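You operate a simulated robot arm through the tools that you are given. There is no shell and no other tool.

Carry out the task below with a simulated robot arm. There is one attempt and no reset: what you move stays moved.

## Task
Twist the strand with the ochre toggle into a tight cord with the one in the twister.
Fine: clamp and keeper bars down, pointer in the green band, lock slide on.
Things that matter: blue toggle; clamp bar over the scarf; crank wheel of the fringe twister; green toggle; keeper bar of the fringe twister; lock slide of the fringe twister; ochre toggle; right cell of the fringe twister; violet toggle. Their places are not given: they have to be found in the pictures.

Only the result counts: the job must be done as asked and must still hold three seconds after the hand-in. Knocking over, shifting, dropping, spilling or breaking anything else fails it.

## Robot
A 7-joint arm with a two-finger gripper, fixed in place. Base frame: the origin is on the floor under the middle of its stand, x ahead of it, y to its left, z up; the work surface is at about z = 800. Readings come in mm, degrees, newtons and seconds.
With the tool pointing down near the work surface it reaches from about 340 to 720 mm from the base axis. Its first joint turns from -66.0 to 66.0 degrees. Payload 2.45 kg.
The tool frame sits at the grasp point between the pads (the TCP): z along the fingers, y along the line on which they close. The tips reach 26 mm beyond it. The gripper opens to 96 mm; its body begins 69 mm behind the TCP.
Orientation is told as [roll, pitch, yaw] about the base's x, y, z axes, in that order, counted from this pose: with the fingers straight down and closing along the base's y, the tool's x points along the base's -x, its y along +y and its z along -z.

## Interface
- The arm moves only by the tool arm_command. Its argument "increments" is one flat list of numbers, 7 for each row, row after row: the shift along the base's x, y, z in cm, then the turn, a rotation vector about the base's x, y, z in degrees, then the opening in per cent of the stroke, from 0 (shut) to 100 (fully open). In form: [x, y, z, wx, wy, wz, hand, x, y, z, wx, wy, wz, hand, ...]. A call has 1 to 20 rows; each row shifts and turns the commanded pose from where the row before left it. A row lasts 0.2 s, in which the tool goes at most 50 mm and 8.6 degrees; a call with a longer step from one row to the next is refused whole, and so is a gripper value outside its range. Where a pose cannot be reached the arm comes as near as it can. A force on the tool above 90 N (or 10 N above the force at the start of the call, whichever is more), or a blocked arm, ends the call early, and 0.2 s more pass. The fingers move at their own pace (about 50 mm/s each) and stop on an object; they squeeze with about 42 N. The grip force told is the motor's: it shows also when the fingers shut on nothing. Time passes only in rows, and 0.2 s behind the last, so rows that do not move let the fingers close. The reply holds the time, the measured pose of the TCP, the force on the tool along the base axes, the opening and the grip force, in the units named above and with some noise, with the torque about the TCP (base axes, N m) and any sound that the robot's microphone picked up.
- Cameras (640 x 400 px; columns grow to the right, rows downward): "scene" is fixed at [157.7, -395.7, 1445.1]; the picture's right is [0.89, -0.47, 0.00], its down [-0.25, -0.47, -0.84] and it looks along [0.39, 0.75, -0.54] (base axes); focal length 320 px, centre (320, 200). "wrist" rides on the gripper at [82, 3, -98] in the tool frame; the picture's right is [-0.04, 1.00, 0.00], its down [-0.73, -0.03, -0.68] and it looks along [-0.68, -0.03, 0.73] (tool axes); focal length 256 px, centre (320, 200).
- snapshot(camera): a new picture of that camera. The clock stands still meanwhile.
- measure_at(camera, pixels): for up to 12 pixels [column, row] of the newest picture of that camera ("zoom" is the newest enlarged one), the place [x, y, z] in the base frame of the surface seen there, good to about 3 mm, but the place of the scene camera against the robot may be out by one fixed shift of up to 25 mm in any direction. The clock stands still meanwhile.
- close_up(camera, box): a new picture of the part [left, top, right, bottom] of that camera's present view, enlarged. The clock stands still meanwhile.
- hand_in(): hands the job in; it is judged then, once.

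Leave the gripper open and the arm clear of the work at the hand-in unless told otherwise.

The tools are called after ">>>" as name(argument=value, ...) on one line, values as JSON. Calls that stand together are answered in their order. arm_command: Moves the arm, as the interface text tells. Its arguments: {"type":"object","properties":{"increments":{"type":"array"}},"required":["increments"]} The other tools are called the same way: snapshot (camera) takes a picture; measure_at (camera, pixels) gives the place of the surface under pixels of a picture; close_up (camera, box) takes an enlarged picture of a part of a camera's view; hand_in () hands the job in.

At the start:

```text
clock: 0.0
ee_pos: [466.1, 4.1, 1229.9]
tcp_rot: [0.0, 0.0, 0.1]
force: [-0.2, 0.0, 0.4]
moment: [-0.01, -0.01, -0.01]
grip_width: 95.9
grip_force: 0.1
```

scene: 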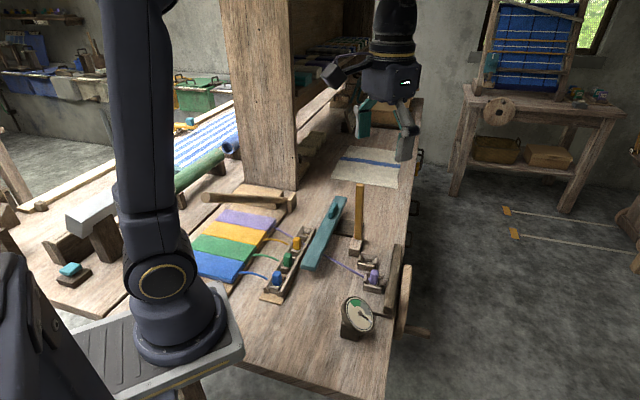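
wrist: 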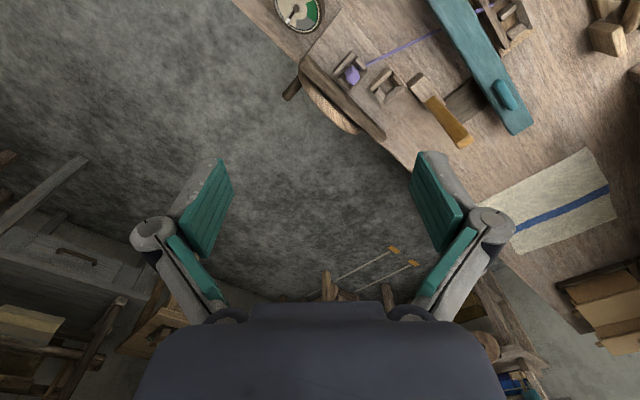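

I see the bench with a scarf (blue, green, ochre, violet stripes), a holder with blue, green and ochre toggles, a teal clamp bar, a fringe twister with a violet toggle in one cell, a dial, and a crank wheel. I'll take enlarged pictures for detail.

>>> close_up(camera="scene", box=[180, 170, 440, 350])

>>> close_up(camera="wrist", box=[260, 0, 580, 200])

```text
2.22 times, centred on (310, 260) of scene
```

zoom: 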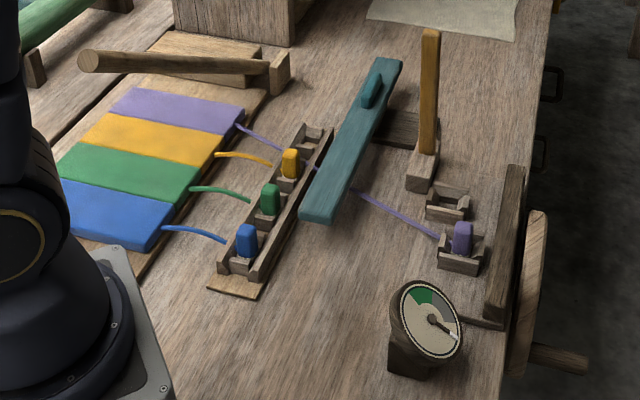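

```text
2.00 times, centred on (420, 100) of wrist
```

zoom: 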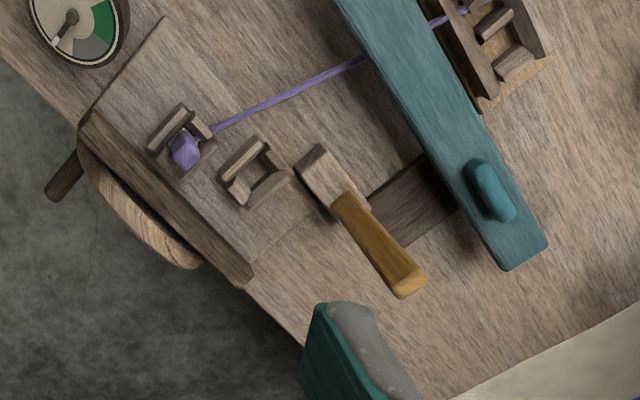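

I'll measure key points in both views so I can estimate the scene camera's fixed shift. The wrist zoom is the newest, so I measure violet, the cells, keeper, clamp bar knob, wheel and dial there.

>>> measure_at(camera="zoom", pixels=[[185, 148], [250, 172], [322, 172], [405, 282], [495, 190], [520, 255], [350, 5], [150, 205], [62, 178], [70, 18], [240, 275], [415, 200]])

>>> measure_at(camera="scene", pixels=[[374, 273], [297, 241], [287, 258], [276, 277], [333, 212], [340, 200], [308, 262], [359, 187], [355, 240], [358, 313], [405, 290], [420, 330]])

```text
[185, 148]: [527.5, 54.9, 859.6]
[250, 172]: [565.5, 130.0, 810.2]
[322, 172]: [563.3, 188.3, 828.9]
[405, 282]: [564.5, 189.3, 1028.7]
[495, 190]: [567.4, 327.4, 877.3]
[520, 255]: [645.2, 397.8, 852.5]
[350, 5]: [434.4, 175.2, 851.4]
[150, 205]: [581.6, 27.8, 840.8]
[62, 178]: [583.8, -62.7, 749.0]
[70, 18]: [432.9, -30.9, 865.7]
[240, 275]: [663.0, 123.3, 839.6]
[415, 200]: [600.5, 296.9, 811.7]
```

```text
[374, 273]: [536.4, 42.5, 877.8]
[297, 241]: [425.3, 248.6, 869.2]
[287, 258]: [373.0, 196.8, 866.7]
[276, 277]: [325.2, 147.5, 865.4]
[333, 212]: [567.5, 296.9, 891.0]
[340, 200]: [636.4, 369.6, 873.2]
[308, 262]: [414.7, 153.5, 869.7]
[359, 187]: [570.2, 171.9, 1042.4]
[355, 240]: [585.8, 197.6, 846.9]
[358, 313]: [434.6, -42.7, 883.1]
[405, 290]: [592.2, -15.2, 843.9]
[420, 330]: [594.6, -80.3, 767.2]
```

Next I measure more of the left part of the scene (dowel by the scarf, block, scarf stripes, teal bar) to learn which is the clamp bar.

>>> measure_at(camera="scene", pixels=[[208, 198], [245, 200], [285, 202], [290, 208], [255, 190], [275, 221], [238, 272], [225, 212], [205, 260], [285, 265], [310, 225], [342, 222]])

>>> close_up(camera="scene", box=[180, 170, 320, 270])

>>> close_up(camera="scene", box=[320, 170, 440, 350])

```text
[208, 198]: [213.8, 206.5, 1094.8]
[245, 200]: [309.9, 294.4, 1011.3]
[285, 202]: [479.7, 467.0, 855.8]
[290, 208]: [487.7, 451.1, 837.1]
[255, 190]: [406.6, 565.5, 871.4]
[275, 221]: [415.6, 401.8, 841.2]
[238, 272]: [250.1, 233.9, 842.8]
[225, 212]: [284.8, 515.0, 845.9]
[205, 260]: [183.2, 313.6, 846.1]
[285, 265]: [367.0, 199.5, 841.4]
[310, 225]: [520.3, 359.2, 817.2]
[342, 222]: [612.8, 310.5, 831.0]
```

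```text
4.00 times, centred on (250, 220) of scene
```

zoom: 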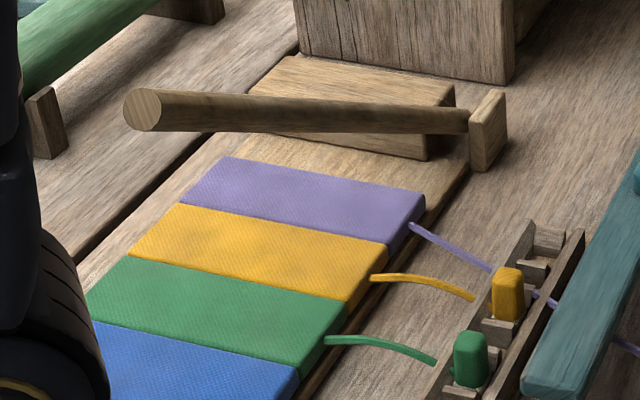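

```text
2.22 times, centred on (380, 260) of scene
```

zoom: 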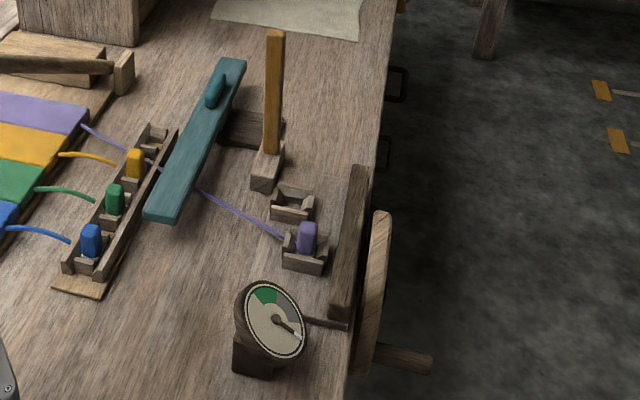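

The round dowel hinges at about (480,467,856) and rises to its free end at about (214,206,1095), over the scarf edge, so it is the raised clamp bar. The upright ochre lever beside the cells is probably the keeper. The teal bar's role is unclear. I'll bring the wrist camera closer to the twister.

>>> arm_command(increments=[-2.1, 1.8, -3.0, 0, 0, 0, 100, -2.1, 1.8, -3.0, 0, 0, 0, 100, -2.1, 1.8, -3.0, 0, 0, 0, 100, -2.1, 1.8, -3.0, 0, 0, 0, 100, -2.1, 1.8, -3.0, 0, 0, 0, 100])

>>> snapshot(camera="wrist")

>>> snapshot(camera="scene")

```text
clock: 1.2
ee_pos: [362.5, 94.2, 1081.0]
tcp_rot: [0.0, 0.0, 0.0]
force: [0.8, 0.1, 0.2]
moment: [-0.05, -0.03, 0.0]
grip_width: 96.0
grip_force: 0.0
```

```text
taken
```

wrist: 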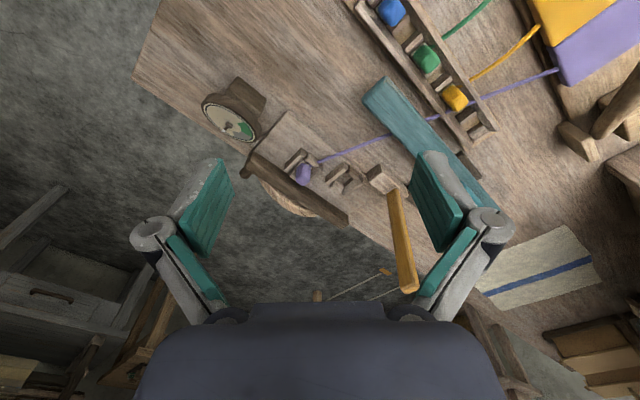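

```text
taken
```

scene: 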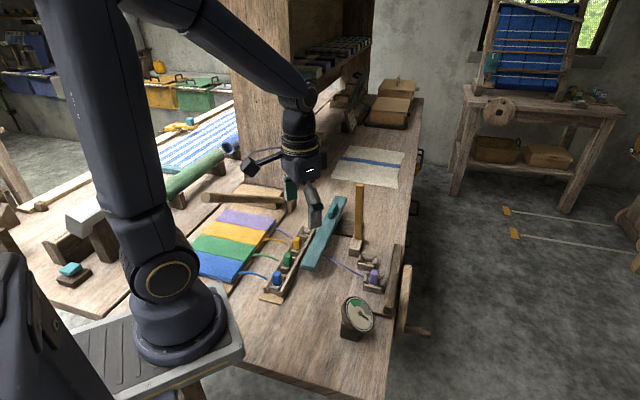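

The wrist view now shows the twister (dial at (230,115), violet at (303,170), empty cell at (343,180), keeper (395,230)). I'll zoom there and on the holder.

>>> close_up(camera="wrist", box=[190, 70, 430, 220])

>>> measure_at(camera="zoom", pixels=[[300, 268], [285, 245], [340, 235], [372, 290], [400, 305], [410, 262], [450, 285], [500, 285], [480, 265], [515, 305], [160, 230], [420, 400]])

>>> close_up(camera="wrist", box=[340, 0, 640, 188])

>>> measure_at(camera="zoom", pixels=[[105, 25], [182, 115], [243, 200], [290, 275], [50, 170], [110, 195], [285, 355], [455, 150], [600, 90], [490, 310], [625, 200], [300, 250]])

```text
2.67 times, centred on (310, 145) of wrist
```

zoom: 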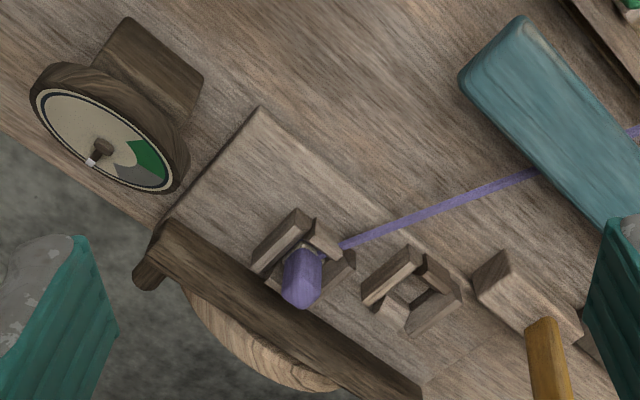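

```text
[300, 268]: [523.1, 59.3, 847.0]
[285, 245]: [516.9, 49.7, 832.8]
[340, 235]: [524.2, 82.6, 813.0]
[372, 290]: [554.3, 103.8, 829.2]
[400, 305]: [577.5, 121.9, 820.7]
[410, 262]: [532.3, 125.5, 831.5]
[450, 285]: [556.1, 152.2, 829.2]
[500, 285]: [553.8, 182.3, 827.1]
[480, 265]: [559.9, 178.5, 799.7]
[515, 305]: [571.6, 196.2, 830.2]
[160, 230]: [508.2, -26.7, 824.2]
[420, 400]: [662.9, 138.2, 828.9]
```

```text
2.13 times, centred on (490, 94) of wrist
```

zoom: 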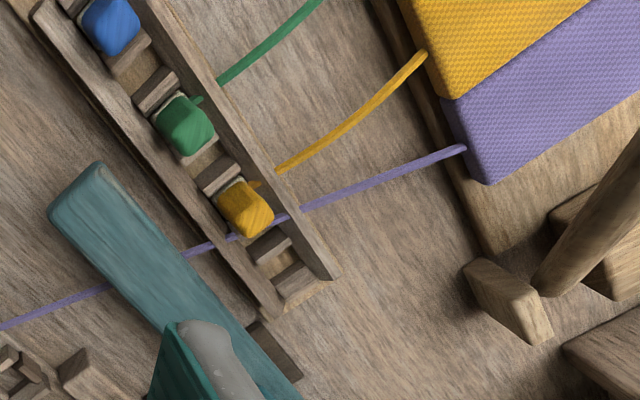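

```text
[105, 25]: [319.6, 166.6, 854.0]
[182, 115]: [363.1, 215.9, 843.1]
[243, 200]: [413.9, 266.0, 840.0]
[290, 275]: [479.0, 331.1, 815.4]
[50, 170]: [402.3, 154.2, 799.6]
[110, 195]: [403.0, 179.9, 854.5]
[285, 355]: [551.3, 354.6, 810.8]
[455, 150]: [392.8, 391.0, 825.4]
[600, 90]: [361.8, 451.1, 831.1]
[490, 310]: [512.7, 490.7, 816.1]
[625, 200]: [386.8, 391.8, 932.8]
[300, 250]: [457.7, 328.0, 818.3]
```

Holder toggles read about blue (320,167), green (363,216), ochre (414,266) at z≈845. The empty cell is around (555,126) and violet about (523,59). I haven't found the lock slide yet, so I'll zoom the scene near the wheel and then move the wrist camera nearer to the twister.

>>> close_up(camera="scene", box=[330, 240, 440, 345])

>>> arm_command(increments=[1.9, 0.1, -3.4, 0, 0, 0, 100, 1.9, 0.1, -3.4, 0, 0, 0, 100, 1.9, 0.1, -3.4, 0, 0, 0, 100, 1.9, 0.1, -3.4, 0, 0, 0, 100])

>>> snapshot(camera="wrist")

```text
3.81 times, centred on (385, 292) of scene
```

zoom: 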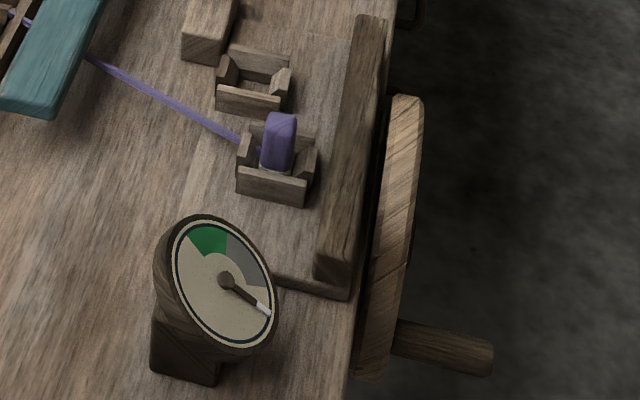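

```text
clock: 2.2
ee_pos: [437.0, 97.0, 943.0]
tcp_rot: [0.1, 0.1, 0.0]
force: [0.7, -0.1, 0.0]
moment: [0.0, 0.0, -0.02]
grip_width: 96.0
grip_force: 0.1
```

```text
taken
```

wrist: 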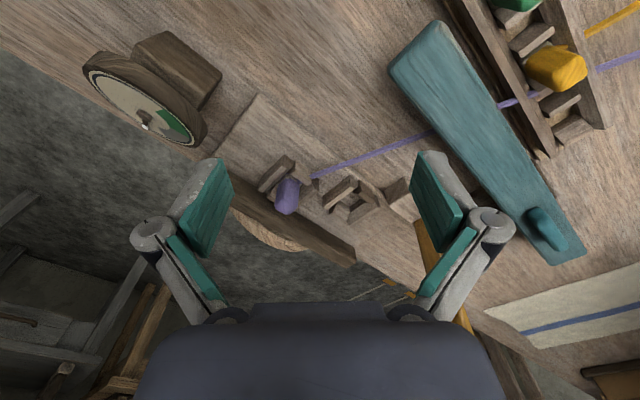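

The dial shows a green band, then a grey one, with the pointer around 4 o'clock. I still see no clear lock slide, so I'll enlarge the twister and the teal bar in the current wrist view.

>>> close_up(camera="wrist", box=[220, 80, 440, 280])

>>> measure_at(camera="zoom", pixels=[[200, 330], [180, 300], [150, 300], [265, 245], [255, 330], [300, 345], [360, 290], [400, 310], [350, 330], [430, 390], [450, 340], [100, 120]])

>>> close_up(camera="wrist", box=[380, 0, 640, 290])

>>> close_up(camera="wrist", box=[70, 20, 270, 160])

```text
2.00 times, centred on (330, 180) of wrist
```

zoom: 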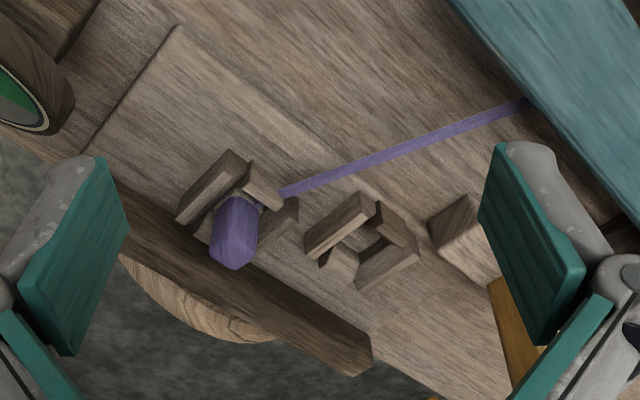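

```text
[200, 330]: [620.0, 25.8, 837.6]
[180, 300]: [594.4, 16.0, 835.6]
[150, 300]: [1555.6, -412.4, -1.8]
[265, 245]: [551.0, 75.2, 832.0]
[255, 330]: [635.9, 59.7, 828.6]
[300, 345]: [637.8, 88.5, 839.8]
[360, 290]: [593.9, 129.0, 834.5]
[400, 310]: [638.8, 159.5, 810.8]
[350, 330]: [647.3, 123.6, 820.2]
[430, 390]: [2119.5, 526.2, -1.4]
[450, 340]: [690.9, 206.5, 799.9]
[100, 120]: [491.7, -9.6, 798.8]
```

```text
1.38 times, centred on (510, 145) of wrist
```

zoom: 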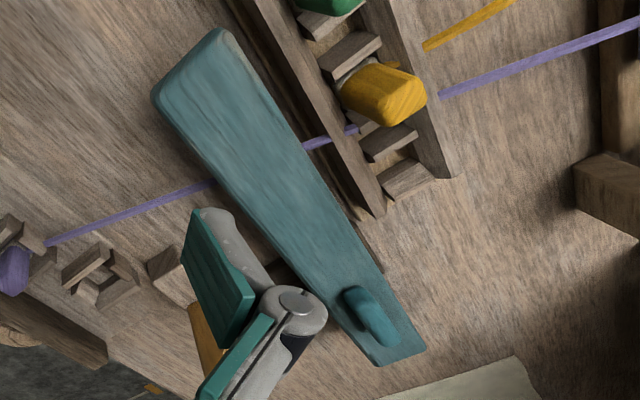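

```text
2.86 times, centred on (170, 90) of wrist
```

zoom: 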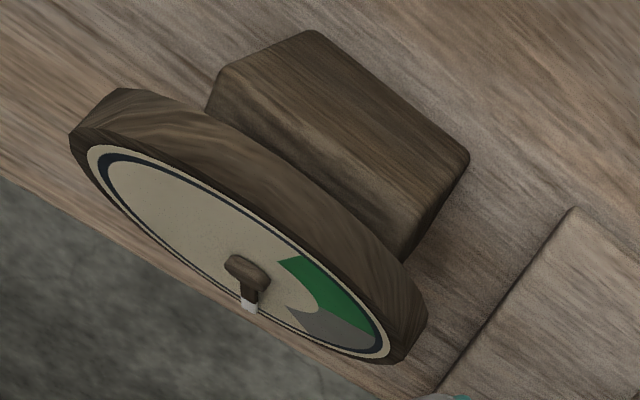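

The teal bar sits above the table on something dark. I'll zoom the scene camera in tight on it and on its bracket.

>>> close_up(camera="scene", box=[295, 180, 375, 280])

>>> close_up(camera="scene", box=[250, 225, 330, 305])

```text
4.00 times, centred on (335, 230) of scene
```

zoom: 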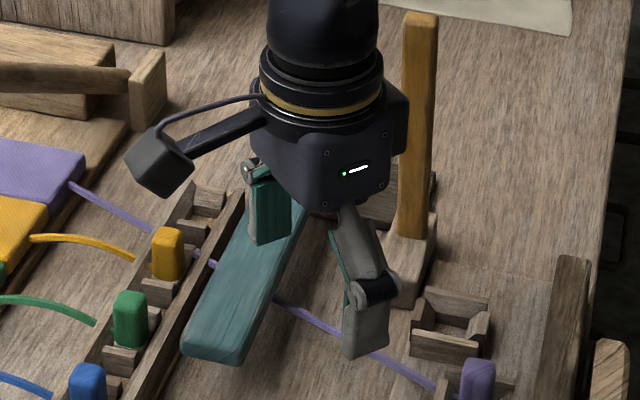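

```text
5.00 times, centred on (290, 265) of scene
```

zoom: 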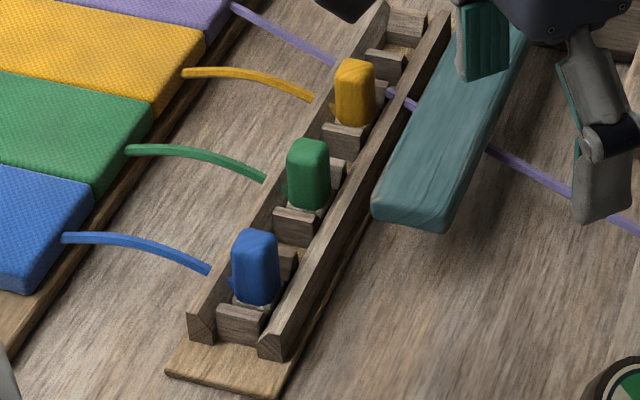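

To see how the teal bar is mounted I'll turn the wrist 90° so the camera looks along +y, tilt it flatter, and stay high (about z=1000), clear of the keeper tip at (565,189,1029).

>>> arm_command(increments=[0.2, 0, 0.6, 0, 0, 8.2, 100, 0.2, 0, 0.6, 0, 0, 8.2, 100, 0.2, 0, 0.6, 0, 0, 8.2, 100, 0.2, 0, 0.6, 0, 0, 8.2, 100, 0.2, 0, 0.6, 0, 0, 8.2, 100, 0.2, 0, 0.6, 0, 0, 8.2, 100, 0.2, 0, 0.6, 0, 0, 8.2, 100, 0.2, 0, 0.6, 0, 0, 8.2, 100, 0.2, 0, 0.6, 0, 0, 8.2, 100, 0.2, 0, 0.6, 0, 0, 8.2, 100, 0.2, 0, 0.6, 0, 0, 8.0, 100, 0, 0, 0, 7.5, 0, 0, 100, 0, 0, 0, 7.5, 0, 0, 100, 0, 0, 0, 7.5, 0, 0, 100, 0, 0, 0, 7.5, 0, 0, 100])

>>> snapshot(camera="wrist")

```text
clock: 5.4
ee_pos: [459.7, 97.6, 1011.2]
tcp_rot: [-0.2, -30.1, 90.1]
force: [-0.7, -0.6, -0.2]
moment: [-0.03, 0.0, 0.02]
grip_width: 96.0
grip_force: 0.0
```

```text
taken
```

wrist: 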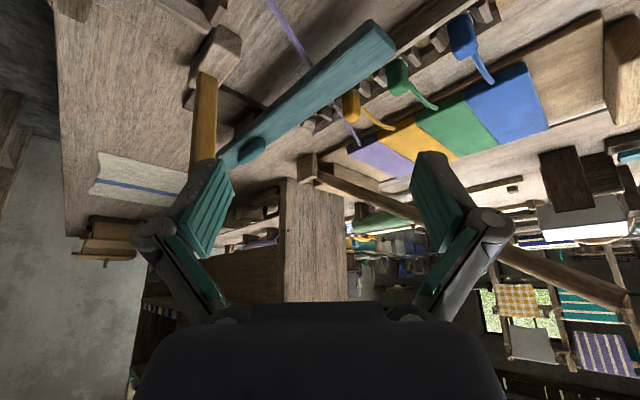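

The view is upside-down but useful. I'll zoom on the teal bar and its bracket ([180,10,420,180]), and on the clamp hinge.

>>> close_up(camera="wrist", box=[170, 0, 420, 180])

>>> close_up(camera="wrist", box=[280, 0, 640, 260])

```text
2.22 times, centred on (295, 90) of wrist
```

zoom: 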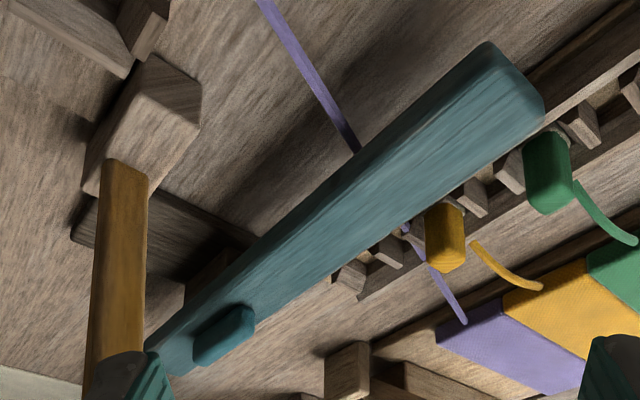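

```text
1.54 times, centred on (460, 130) of wrist
```

zoom: 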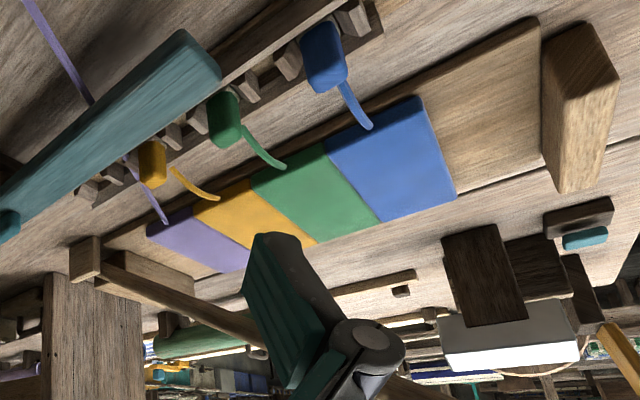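

There is a small teal piece on a dark base at scene (70,272) too, and the big teal bar seems carried by a dark track. I'll look at both in the scene camera, and measure points on the teal bar and bracket in the wrist view.

>>> close_up(camera="scene", box=[30, 170, 190, 300])

>>> measure_at(camera="scene", pixels=[[70, 268], [72, 282], [100, 215], [190, 180]])

>>> close_up(camera="wrist", box=[170, 60, 310, 180])

>>> measure_at(camera="zoom", pixels=[[200, 250], [120, 170], [240, 180], [330, 210], [240, 290], [140, 250], [300, 340], [420, 250], [340, 410], [40, 60], [100, 60], [180, 360]])

```text
3.08 times, centred on (110, 235) of scene
```

zoom: 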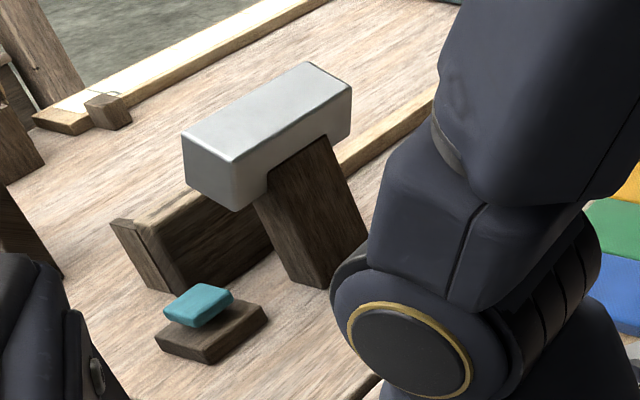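

```text
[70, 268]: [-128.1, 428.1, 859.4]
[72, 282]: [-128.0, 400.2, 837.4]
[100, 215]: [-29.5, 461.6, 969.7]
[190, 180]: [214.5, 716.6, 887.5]
```

```text
3.33 times, centred on (240, 120) of wrist
```

zoom: 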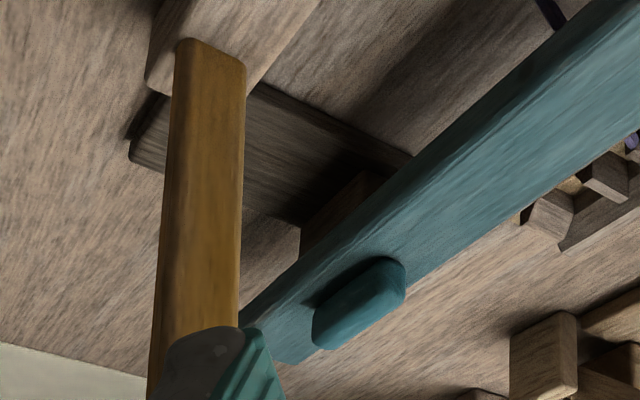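

```text
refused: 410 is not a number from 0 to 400
```

The other machine is out of reach, so it is irrelevant. The teal bar rides on a dark base plate with a block beneath it, so it could be the lock slide. I'll measure the plate, block, teal bar and knob.

>>> measure_at(camera="zoom", pixels=[[200, 250], [135, 155], [260, 130], [400, 165], [350, 200], [280, 240], [260, 330], [360, 290], [500, 130], [630, 30], [300, 350], [480, 230]])

>>> snapshot(camera="wrist")

>>> measure_at(camera="wrist", pixels=[[370, 25], [395, 50], [390, 30], [230, 160], [262, 133], [218, 155], [255, 150], [215, 40], [195, 75], [190, 100], [250, 97], [205, 50]])

```text
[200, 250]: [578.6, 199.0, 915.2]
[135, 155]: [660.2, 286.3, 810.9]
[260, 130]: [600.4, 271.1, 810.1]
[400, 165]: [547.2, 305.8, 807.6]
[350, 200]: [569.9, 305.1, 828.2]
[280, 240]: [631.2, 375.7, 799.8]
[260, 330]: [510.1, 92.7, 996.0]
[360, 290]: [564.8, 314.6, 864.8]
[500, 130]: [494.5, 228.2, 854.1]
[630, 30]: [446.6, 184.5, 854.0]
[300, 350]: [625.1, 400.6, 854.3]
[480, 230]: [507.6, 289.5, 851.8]
```

```text
taken
```

wrist: 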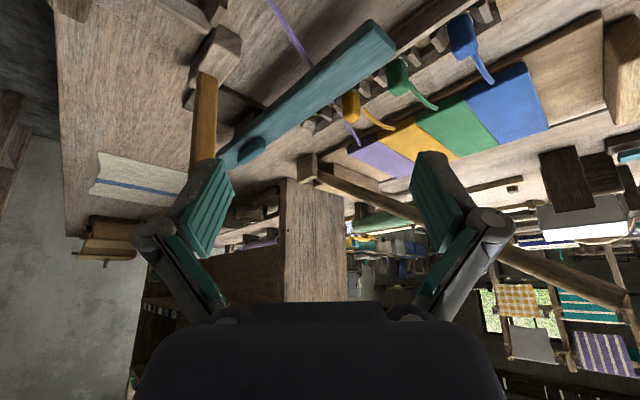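

```text
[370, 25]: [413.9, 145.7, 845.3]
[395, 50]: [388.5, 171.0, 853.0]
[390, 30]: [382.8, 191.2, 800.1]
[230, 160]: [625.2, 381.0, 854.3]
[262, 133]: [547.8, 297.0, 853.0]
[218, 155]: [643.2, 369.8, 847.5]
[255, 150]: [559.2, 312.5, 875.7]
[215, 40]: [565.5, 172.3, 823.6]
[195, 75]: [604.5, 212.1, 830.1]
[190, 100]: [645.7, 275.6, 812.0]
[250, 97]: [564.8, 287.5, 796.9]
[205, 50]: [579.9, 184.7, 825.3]
```

Reading: the teal bar is about 330×38 mm, running along 45° (call it u), at z≈852. It is carried on a dark track that runs crosswise (v) from under it toward the keeper post, so it is very likely the lock slide, sliding toward the twister over the lowered keeper bar. Next I straighten the tool, set yaw 45° and look along the twister row from close up.

>>> arm_command(increments=[0, 0, 0.5, -7.5, 0, 0, 100, 0, 0, 0.5, -7.5, 0, 0, 100, 0, 0, 0.5, -7.5, 0, 0, 100, 0, 0, 0.5, -7.5, 0, 0, 100, -0.1, -0.9, -1.1, 0, 0, -7.5, 100, -0.1, -0.9, -1.1, 0, 0, -7.5, 100, -0.1, -0.9, -1.1, 0, 0, -7.5, 100, -0.1, -0.9, -1.1, 0, 0, -7.5, 100, -0.1, -0.9, -1.1, 0, 0, -7.5, 100, -0.1, -0.9, -1.1, 0, 0, -7.5, 100])

>>> snapshot(camera="wrist")

```text
clock: 7.6
ee_pos: [453.9, 43.4, 963.6]
tcp_rot: [-0.1, 0.0, 44.9]
force: [0.5, -0.3, -0.2]
moment: [0.0, 0.0, 0.0]
grip_width: 96.3
grip_force: 0.2
```

```text
taken
```

wrist: 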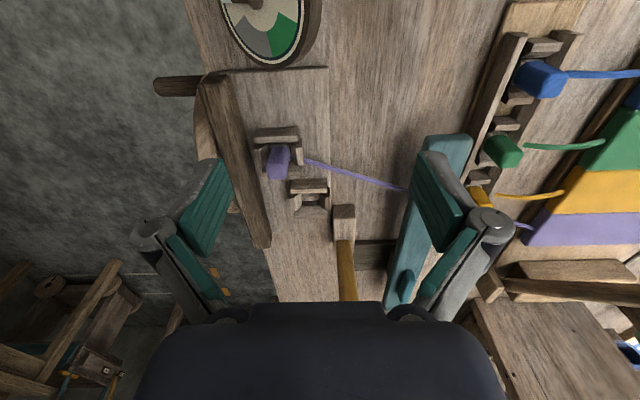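

This view is aligned with the bench. I'll zoom on the twister cells and keeper, and measure.

>>> close_up(camera="wrist", box=[200, 60, 420, 300])

>>> close_up(camera="wrist", box=[230, 110, 390, 230])

>>> measure_at(camera="zoom", pixels=[[200, 140], [200, 205], [95, 110], [290, 75], [240, 295], [385, 290], [250, 350], [385, 350], [415, 400], [490, 395], [290, 130], [300, 340]])

```text
1.67 times, centred on (310, 180) of wrist
```

zoom: 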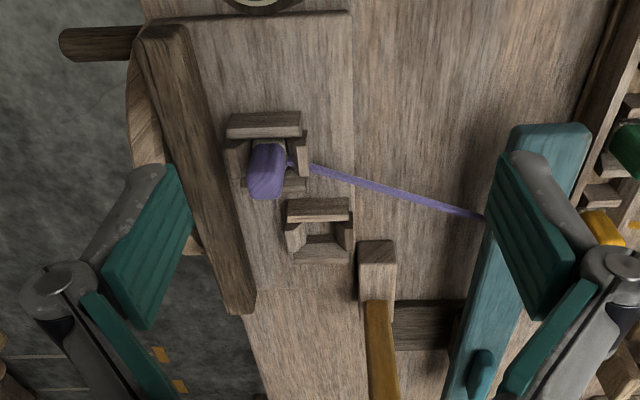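

```text
3.33 times, centred on (310, 170) of wrist
```

zoom: 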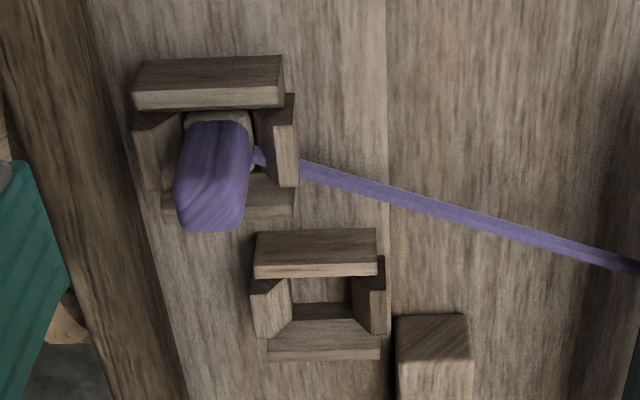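

```text
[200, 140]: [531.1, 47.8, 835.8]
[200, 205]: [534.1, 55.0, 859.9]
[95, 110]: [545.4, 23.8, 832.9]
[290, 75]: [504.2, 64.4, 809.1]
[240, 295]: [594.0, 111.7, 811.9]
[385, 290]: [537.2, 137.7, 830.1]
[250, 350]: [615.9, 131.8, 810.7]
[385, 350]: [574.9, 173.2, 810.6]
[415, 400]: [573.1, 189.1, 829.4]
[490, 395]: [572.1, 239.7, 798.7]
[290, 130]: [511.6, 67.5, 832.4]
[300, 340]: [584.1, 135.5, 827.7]
```

The cells are staggered: violet's is nearer the wheel plank, and the right cell is offset. I'll measure the wall tops of the right cell, the violet cell and the keeper post at this zoom.

>>> measure_at(camera="zoom", pixels=[[260, 271], [315, 271], [372, 269], [275, 354], [325, 354], [375, 353], [275, 310], [365, 310], [380, 300], [258, 310], [322, 300], [322, 335]])

>>> measure_at(camera="zoom", pixels=[[140, 100], [210, 98], [280, 96], [150, 150], [280, 150], [215, 180], [215, 225], [185, 215], [240, 215], [200, 130], [435, 375], [405, 360]])

>>> close_up(camera="wrist", box=[280, 160, 440, 310])

>>> measure_at(camera="zoom", pixels=[[230, 125], [295, 125], [225, 210], [250, 210], [260, 260], [285, 350], [230, 170], [290, 180], [340, 250], [300, 250], [400, 290], [470, 350]])

```text
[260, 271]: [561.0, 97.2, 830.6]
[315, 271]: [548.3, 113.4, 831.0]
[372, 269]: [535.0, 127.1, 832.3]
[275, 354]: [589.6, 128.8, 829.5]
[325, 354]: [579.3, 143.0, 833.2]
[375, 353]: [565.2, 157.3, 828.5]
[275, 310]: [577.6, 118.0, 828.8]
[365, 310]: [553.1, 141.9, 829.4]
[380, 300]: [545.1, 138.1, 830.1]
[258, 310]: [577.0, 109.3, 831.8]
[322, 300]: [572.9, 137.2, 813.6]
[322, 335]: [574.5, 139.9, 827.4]
```

```text
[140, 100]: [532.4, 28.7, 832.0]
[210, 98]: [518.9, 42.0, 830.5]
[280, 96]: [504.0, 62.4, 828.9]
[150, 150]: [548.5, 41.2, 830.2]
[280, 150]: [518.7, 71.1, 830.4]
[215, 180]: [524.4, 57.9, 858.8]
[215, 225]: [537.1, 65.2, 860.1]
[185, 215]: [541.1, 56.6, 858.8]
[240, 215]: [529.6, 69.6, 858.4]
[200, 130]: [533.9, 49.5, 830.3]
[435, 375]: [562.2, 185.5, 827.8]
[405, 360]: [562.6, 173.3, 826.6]
```

```text
2.67 times, centred on (360, 235) of wrist
```

zoom: 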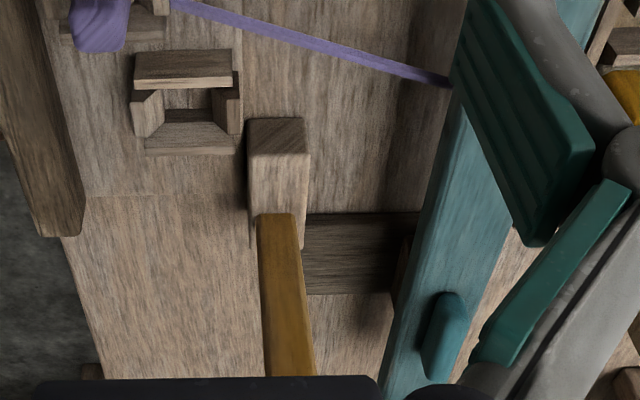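

```text
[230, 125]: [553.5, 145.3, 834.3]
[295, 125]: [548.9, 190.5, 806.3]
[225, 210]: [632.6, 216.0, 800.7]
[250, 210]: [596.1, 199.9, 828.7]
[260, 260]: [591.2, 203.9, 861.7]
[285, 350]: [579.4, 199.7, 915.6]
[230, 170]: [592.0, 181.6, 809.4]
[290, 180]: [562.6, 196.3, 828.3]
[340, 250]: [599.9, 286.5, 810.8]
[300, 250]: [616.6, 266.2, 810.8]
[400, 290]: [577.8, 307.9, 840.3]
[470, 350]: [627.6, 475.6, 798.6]
```

Right cell centre comes out at about u=488.5, v=-309 (x≈564, y≈127), walls up to z≈830. The keeper post is at u≈518–565, v≈-270, and the keeper leans upright. First the clamp bar: I shut the fingers, rise, and go above the raised dowel at about (308,315).

>>> arm_command(increments=[0, 0, 4.2, 0, 0, 0, 0, 0, 0, 4.2, 0, 0, 0, 0, 0, 0, 4.2, 0, 0, 0, 0, 0, 0, 4.2, 0, 0, 0, 0, -2.1, 3.88, 0, 0, 0, 0, 0, -2.1, 3.88, 0, 0, 0, 0, 0, -2.1, 3.88, 0, 0, 0, 0, 0, -2.1, 3.88, 0, 0, 0, 0, 0, -2.1, 3.88, 0, 0, 0, 0, 0, -2.1, 3.88, 0, 0, 0, 0, 0, -2.1, 3.88, 0, 0, 0, 0, 0])

>>> snapshot(camera="wrist")

>>> snapshot(camera="scene")

```text
clock: 10.0
ee_pos: [307.0, 315.2, 1131.3]
tcp_rot: [0.0, 0.0, 44.9]
force: [-0.3, 0.4, -0.2]
moment: [-0.03, -0.04, -0.02]
grip_width: 0.0
grip_force: 28.1
```

```text
taken
```

wrist: 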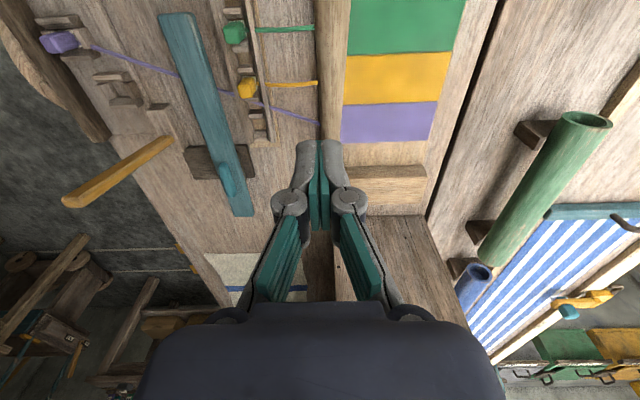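

```text
taken
```

scene: 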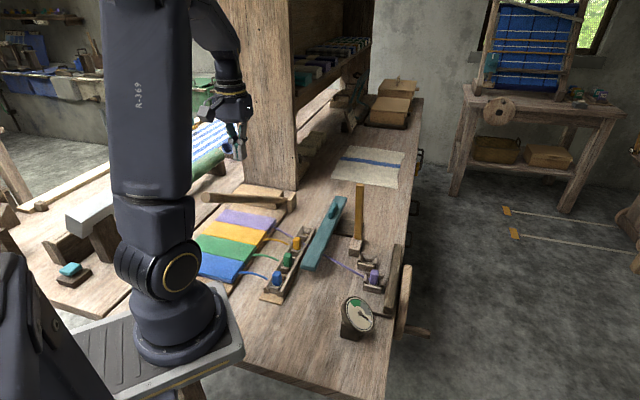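

Let me measure the dowel beneath: the vertical strip at columns 318–350, rows 0–150 might be it.

>>> close_up(camera="wrist", box=[240, 0, 440, 200])

>>> measure_at(camera="wrist", pixels=[[333, 5], [333, 40], [332, 80], [330, 120], [320, 5], [345, 5], [240, 90], [235, 35], [270, 95], [320, 265], [390, 120], [372, 180]])

```text
2.00 times, centred on (340, 100) of wrist
```

zoom: 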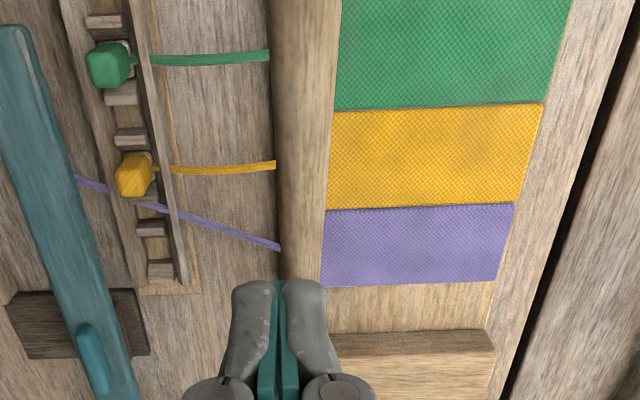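

```text
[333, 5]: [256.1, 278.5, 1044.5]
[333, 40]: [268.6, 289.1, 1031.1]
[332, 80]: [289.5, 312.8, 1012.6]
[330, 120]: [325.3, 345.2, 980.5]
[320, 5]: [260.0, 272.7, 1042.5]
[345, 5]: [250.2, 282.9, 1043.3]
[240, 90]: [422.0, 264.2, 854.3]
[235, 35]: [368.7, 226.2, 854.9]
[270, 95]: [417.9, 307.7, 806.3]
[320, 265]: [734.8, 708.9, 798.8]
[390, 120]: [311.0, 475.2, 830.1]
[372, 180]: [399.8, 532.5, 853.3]
```

The dowel's top surface runs at v≈15: (256,279,1045), (290,313,1013), (325,345,981), so it slopes about 34° down to a hinge near (465,485,830). I'll go to just above it at (322,343) and touch down gently.

>>> arm_command(increments=[0.5, 0.93, -3.3, 0, 0, 0, 0, 0.5, 0.93, -3.3, 0, 0, 0, 0, 0.47, 0.92, -3.3, 0, 0, 0, 0, -0.03, -0.03, -1.0, 0, 0, 0, 0, -0.03, -0.03, -1.0, 0, 0, 0, 0])

>>> snapshot(camera="wrist")

>>> close_up(camera="scene", box=[180, 100, 340, 230])

```text
clock: 11.2
ee_pos: [322.1, 342.6, 1013.4]
tcp_rot: [0.0, 0.0, 45.0]
force: [-0.5, 0.9, -0.2]
moment: [-0.02, 0.0, -0.01]
grip_width: 0.0
grip_force: 28.7
```

```text
taken
```

wrist: 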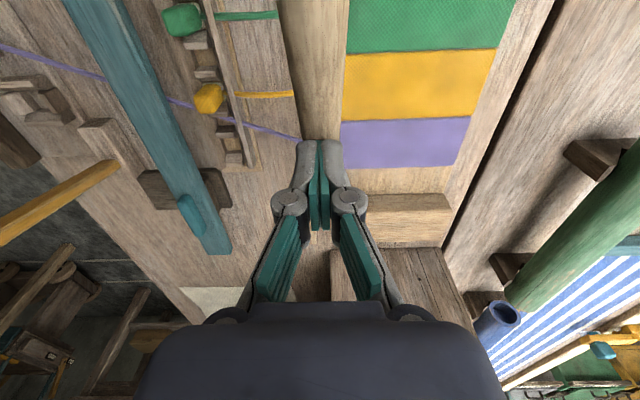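

```text
3.08 times, centred on (260, 165) of scene
```

zoom: 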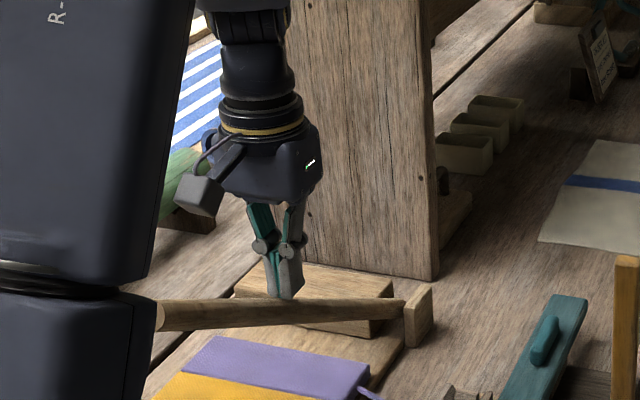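

The tips are right at the dowel's top, no force yet. Now I push down along the dowel's arc in small steps.

>>> arm_command(increments=[-0.2, -0.2, -0.7, 0, 0, 0, 0, -0.3, -0.3, -0.7, 0, 0, 0, 0, -0.4, -0.4, -0.95, 0, 0, 0, 0, -0.4, -0.4, -0.95, 0, 0, 0, 0, -0.35, -0.35, -1.0, 0, 0, 0, 0, -0.35, -0.35, -1.0, 0, 0, 0, 0])

>>> snapshot(camera="wrist")

>>> close_up(camera="scene", box=[180, 100, 340, 230])

```text
clock: 12.6
ee_pos: [300.1, 322.5, 961.7]
tcp_rot: [0.1, 0.0, 45.0]
force: [1.1, -1.6, 0.5]
moment: [-0.01, -0.04, -0.01]
grip_width: 0.1
grip_force: 28.2
```

```text
taken
```

wrist: 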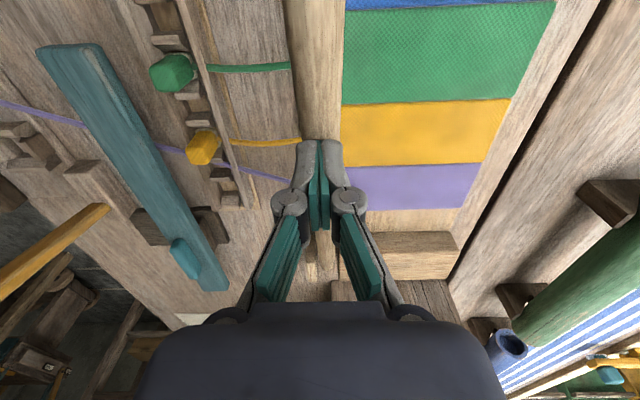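

```text
3.08 times, centred on (260, 165) of scene
```

zoom: 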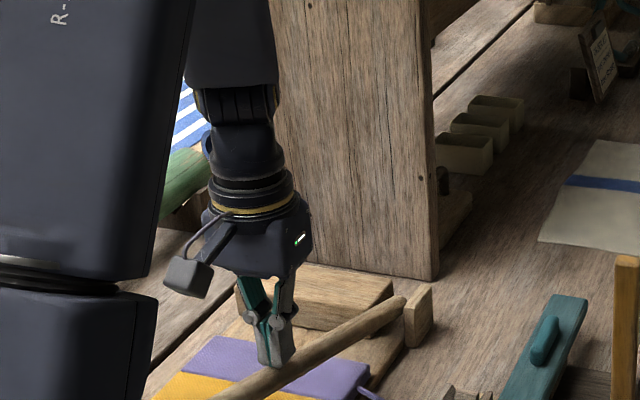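

The bar is moving down with almost no force. I continue along the arc.

>>> arm_command(increments=[-0.3, -0.3, -1.05, 0, 0, 0, 0, -0.28, -0.28, -1.05, 0, 0, 0, 0, -0.22, -0.22, -1.05, 0, 0, 0, 0, -0.2, -0.2, -1.05, 0, 0, 0, 0, -0.15, -0.15, -1.05, 0, 0, 0, 0, -0.15, -0.15, -1.05, 0, 0, 0, 0])

>>> snapshot(camera="wrist")

>>> close_up(camera="scene", box=[140, 130, 340, 290])

```text
clock: 14.0
ee_pos: [287.7, 310.2, 896.2]
tcp_rot: [0.1, -0.1, 45.0]
force: [-0.3, 0.1, 1.1]
moment: [-0.01, 0.03, -0.03]
grip_width: 0.0
grip_force: 28.2
```

```text
taken
```

wrist: 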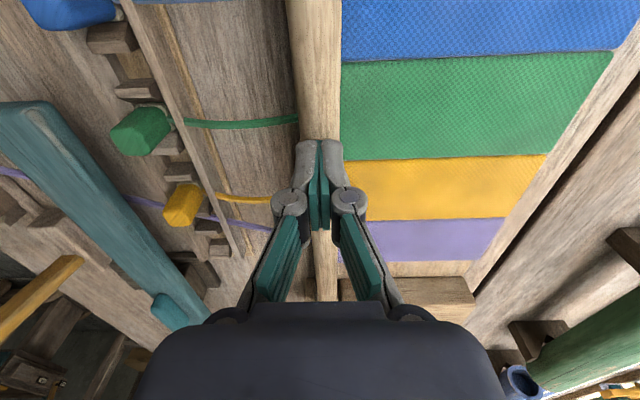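

```text
2.50 times, centred on (240, 210) of scene
```

zoom: 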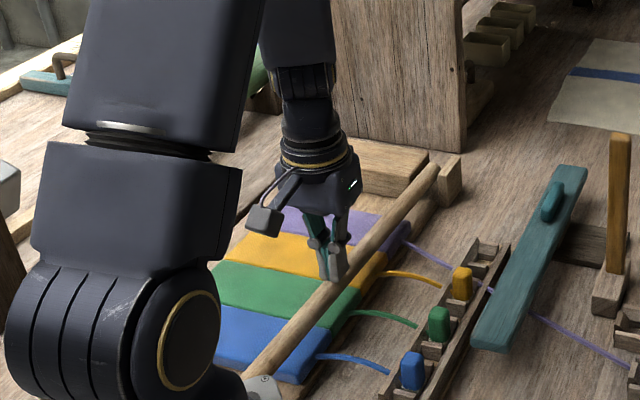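

The bar is nearly down. I press a little further until the force shows it seated.

>>> arm_command(increments=[-0.08, -0.08, -0.8, 0, 0, 0, 0, -0.06, -0.06, -0.8, 0, 0, 0, 0, -0.04, -0.04, -0.6, 0, 0, 0, 0, 0, 0, -0.5, 0, 0, 0, 0])

>>> close_up(camera="scene", box=[140, 130, 340, 290])

```text
clock: 14.9
ee_pos: [286.5, 307.9, 880.0]
tcp_rot: [-0.2, -0.1, 45.0]
force: [-4.5, -8.3, 28.4]
moment: [-0.47, 0.38, 0.02]
grip_width: 6.1
grip_force: 28.7
stopped in row 4: the force on the tool passed its limit at 106 N (the readings are from after the stop); the commanded pose is now the measured one
```

```text
2.50 times, centred on (240, 210) of scene
```

zoom: 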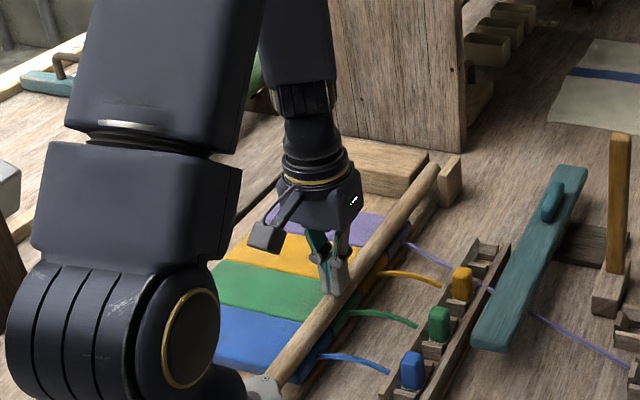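

Force rose sharply at tip z≈854, so the bar is seated. I lift straight up and check that it stays down.

>>> arm_command(increments=[0, 0, 1.0, 0, 0, 0, 0, 0, 0, 3.0, 0, 0, 0, 0, 0, 0, 4.0, 0, 0, 0, 0, 0, 0, 4.0, 0, 0, 0, 0])

>>> snapshot(camera="wrist")

>>> close_up(camera="scene", box=[140, 130, 340, 290])

```text
clock: 15.9
ee_pos: [285.5, 307.8, 997.9]
tcp_rot: [-0.1, -0.1, 45.1]
force: [0.4, -0.1, 0.3]
moment: [0.01, 0.0, 0.0]
grip_width: 0.0
grip_force: 28.9
```

```text
taken
```

wrist: 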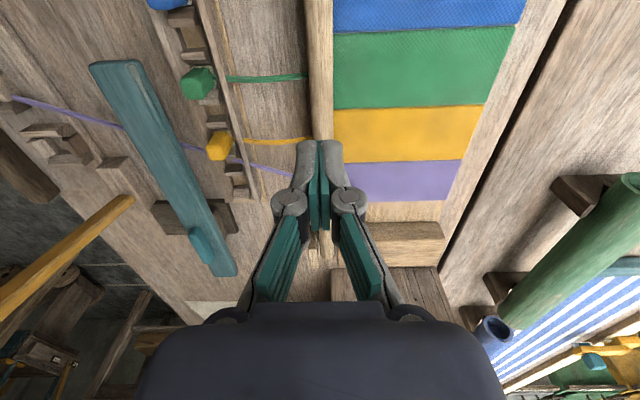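

```text
2.50 times, centred on (240, 210) of scene
```

zoom: 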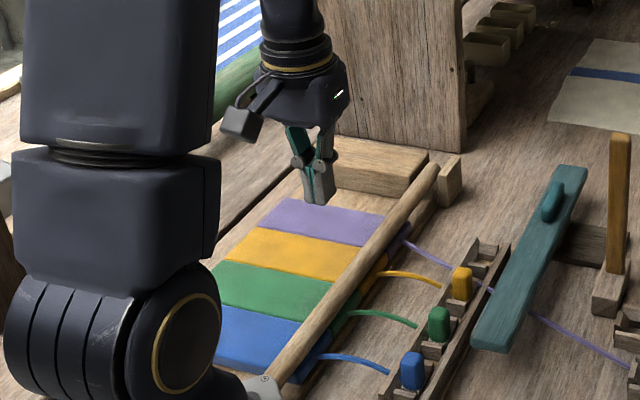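

The clamp bar stays down across the scarf edge. Next I go over to view the holder and ochre toggle from yaw 45, at TCP about (340,195,965), fingers partly open.

>>> measure_at(camera="wrist", pixels=[[320, 20], [321, 80], [322, 130], [218, 145], [200, 82]])

>>> arm_command(increments=[0.9, -2.7, -0.5, 0, 0, 0, 50, 0.9, -2.7, -0.5, 0, 0, 0, 50, 0.9, -2.7, -0.5, 0, 0, 0, 50, 0.9, -2.7, -0.5, 0, 0, 0, 50])

>>> snapshot(camera="wrist")

```text
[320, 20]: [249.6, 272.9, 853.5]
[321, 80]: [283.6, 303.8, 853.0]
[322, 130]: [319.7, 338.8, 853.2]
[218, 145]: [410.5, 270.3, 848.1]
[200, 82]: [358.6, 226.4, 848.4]
```

```text
clock: 16.9
ee_pos: [322.7, 200.4, 978.7]
tcp_rot: [-0.1, -0.2, 45.1]
force: [0.3, -0.1, 0.3]
moment: [0.03, -0.04, 0.06]
grip_width: 48.0
grip_force: 0.0
```

```text
taken
```

wrist: 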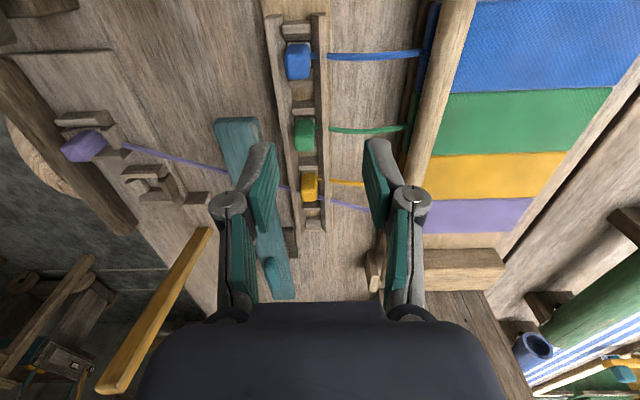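

The bar's top is level at z=853. Now I enlarge the ochre toggle at (309,187) and measure.

>>> close_up(camera="wrist", box=[255, 100, 375, 240])

>>> measure_at(camera="wrist", pixels=[[309, 180], [309, 187], [309, 194], [304, 190], [314, 190], [304, 135], [304, 145], [292, 160], [320, 160], [296, 55], [298, 75], [262, 215]])

```text
2.86 times, centred on (315, 170) of wrist
```

zoom: 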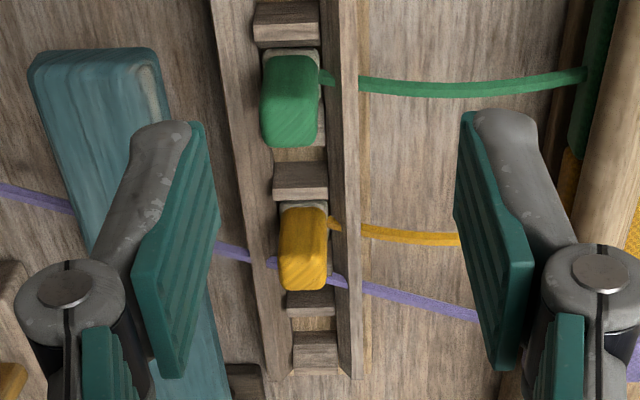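

```text
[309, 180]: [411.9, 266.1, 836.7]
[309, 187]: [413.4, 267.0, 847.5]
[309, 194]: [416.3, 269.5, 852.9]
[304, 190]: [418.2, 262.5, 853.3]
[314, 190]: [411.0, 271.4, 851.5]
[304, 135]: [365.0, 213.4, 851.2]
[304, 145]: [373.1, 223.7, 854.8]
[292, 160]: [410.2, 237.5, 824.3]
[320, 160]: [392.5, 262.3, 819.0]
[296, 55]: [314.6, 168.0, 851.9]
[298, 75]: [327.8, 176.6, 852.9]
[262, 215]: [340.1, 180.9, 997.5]
```

I'll measure the ochre toggle's top face edges and the holder walls in this enlargement to get its centre.

>>> measure_at(camera="zoom", pixels=[[303, 255], [303, 268], [303, 280], [303, 288], [284, 275], [324, 275], [335, 225], [300, 210], [265, 330], [350, 340], [300, 185], [308, 300]])

>>> measure_at(camera="zoom", pixels=[[290, 120], [290, 135], [290, 143], [268, 130], [313, 130], [60, 100], [150, 80], [100, 60], [160, 110], [300, 315], [315, 360], [245, 250]])

```text
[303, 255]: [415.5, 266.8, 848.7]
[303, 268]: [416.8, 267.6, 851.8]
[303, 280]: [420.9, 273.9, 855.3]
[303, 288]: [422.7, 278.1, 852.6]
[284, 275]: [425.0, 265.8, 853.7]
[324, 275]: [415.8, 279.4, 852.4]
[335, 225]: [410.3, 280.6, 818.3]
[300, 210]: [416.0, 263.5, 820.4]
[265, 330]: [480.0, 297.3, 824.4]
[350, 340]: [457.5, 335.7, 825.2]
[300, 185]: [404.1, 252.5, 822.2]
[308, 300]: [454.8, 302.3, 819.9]
```

```text
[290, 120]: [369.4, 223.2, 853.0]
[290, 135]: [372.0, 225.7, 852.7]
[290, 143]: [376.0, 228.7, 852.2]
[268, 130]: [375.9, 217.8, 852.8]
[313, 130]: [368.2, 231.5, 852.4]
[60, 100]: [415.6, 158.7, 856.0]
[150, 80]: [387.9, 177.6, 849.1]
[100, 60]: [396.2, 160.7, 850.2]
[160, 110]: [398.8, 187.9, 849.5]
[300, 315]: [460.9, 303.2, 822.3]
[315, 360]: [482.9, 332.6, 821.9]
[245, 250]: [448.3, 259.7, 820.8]
```

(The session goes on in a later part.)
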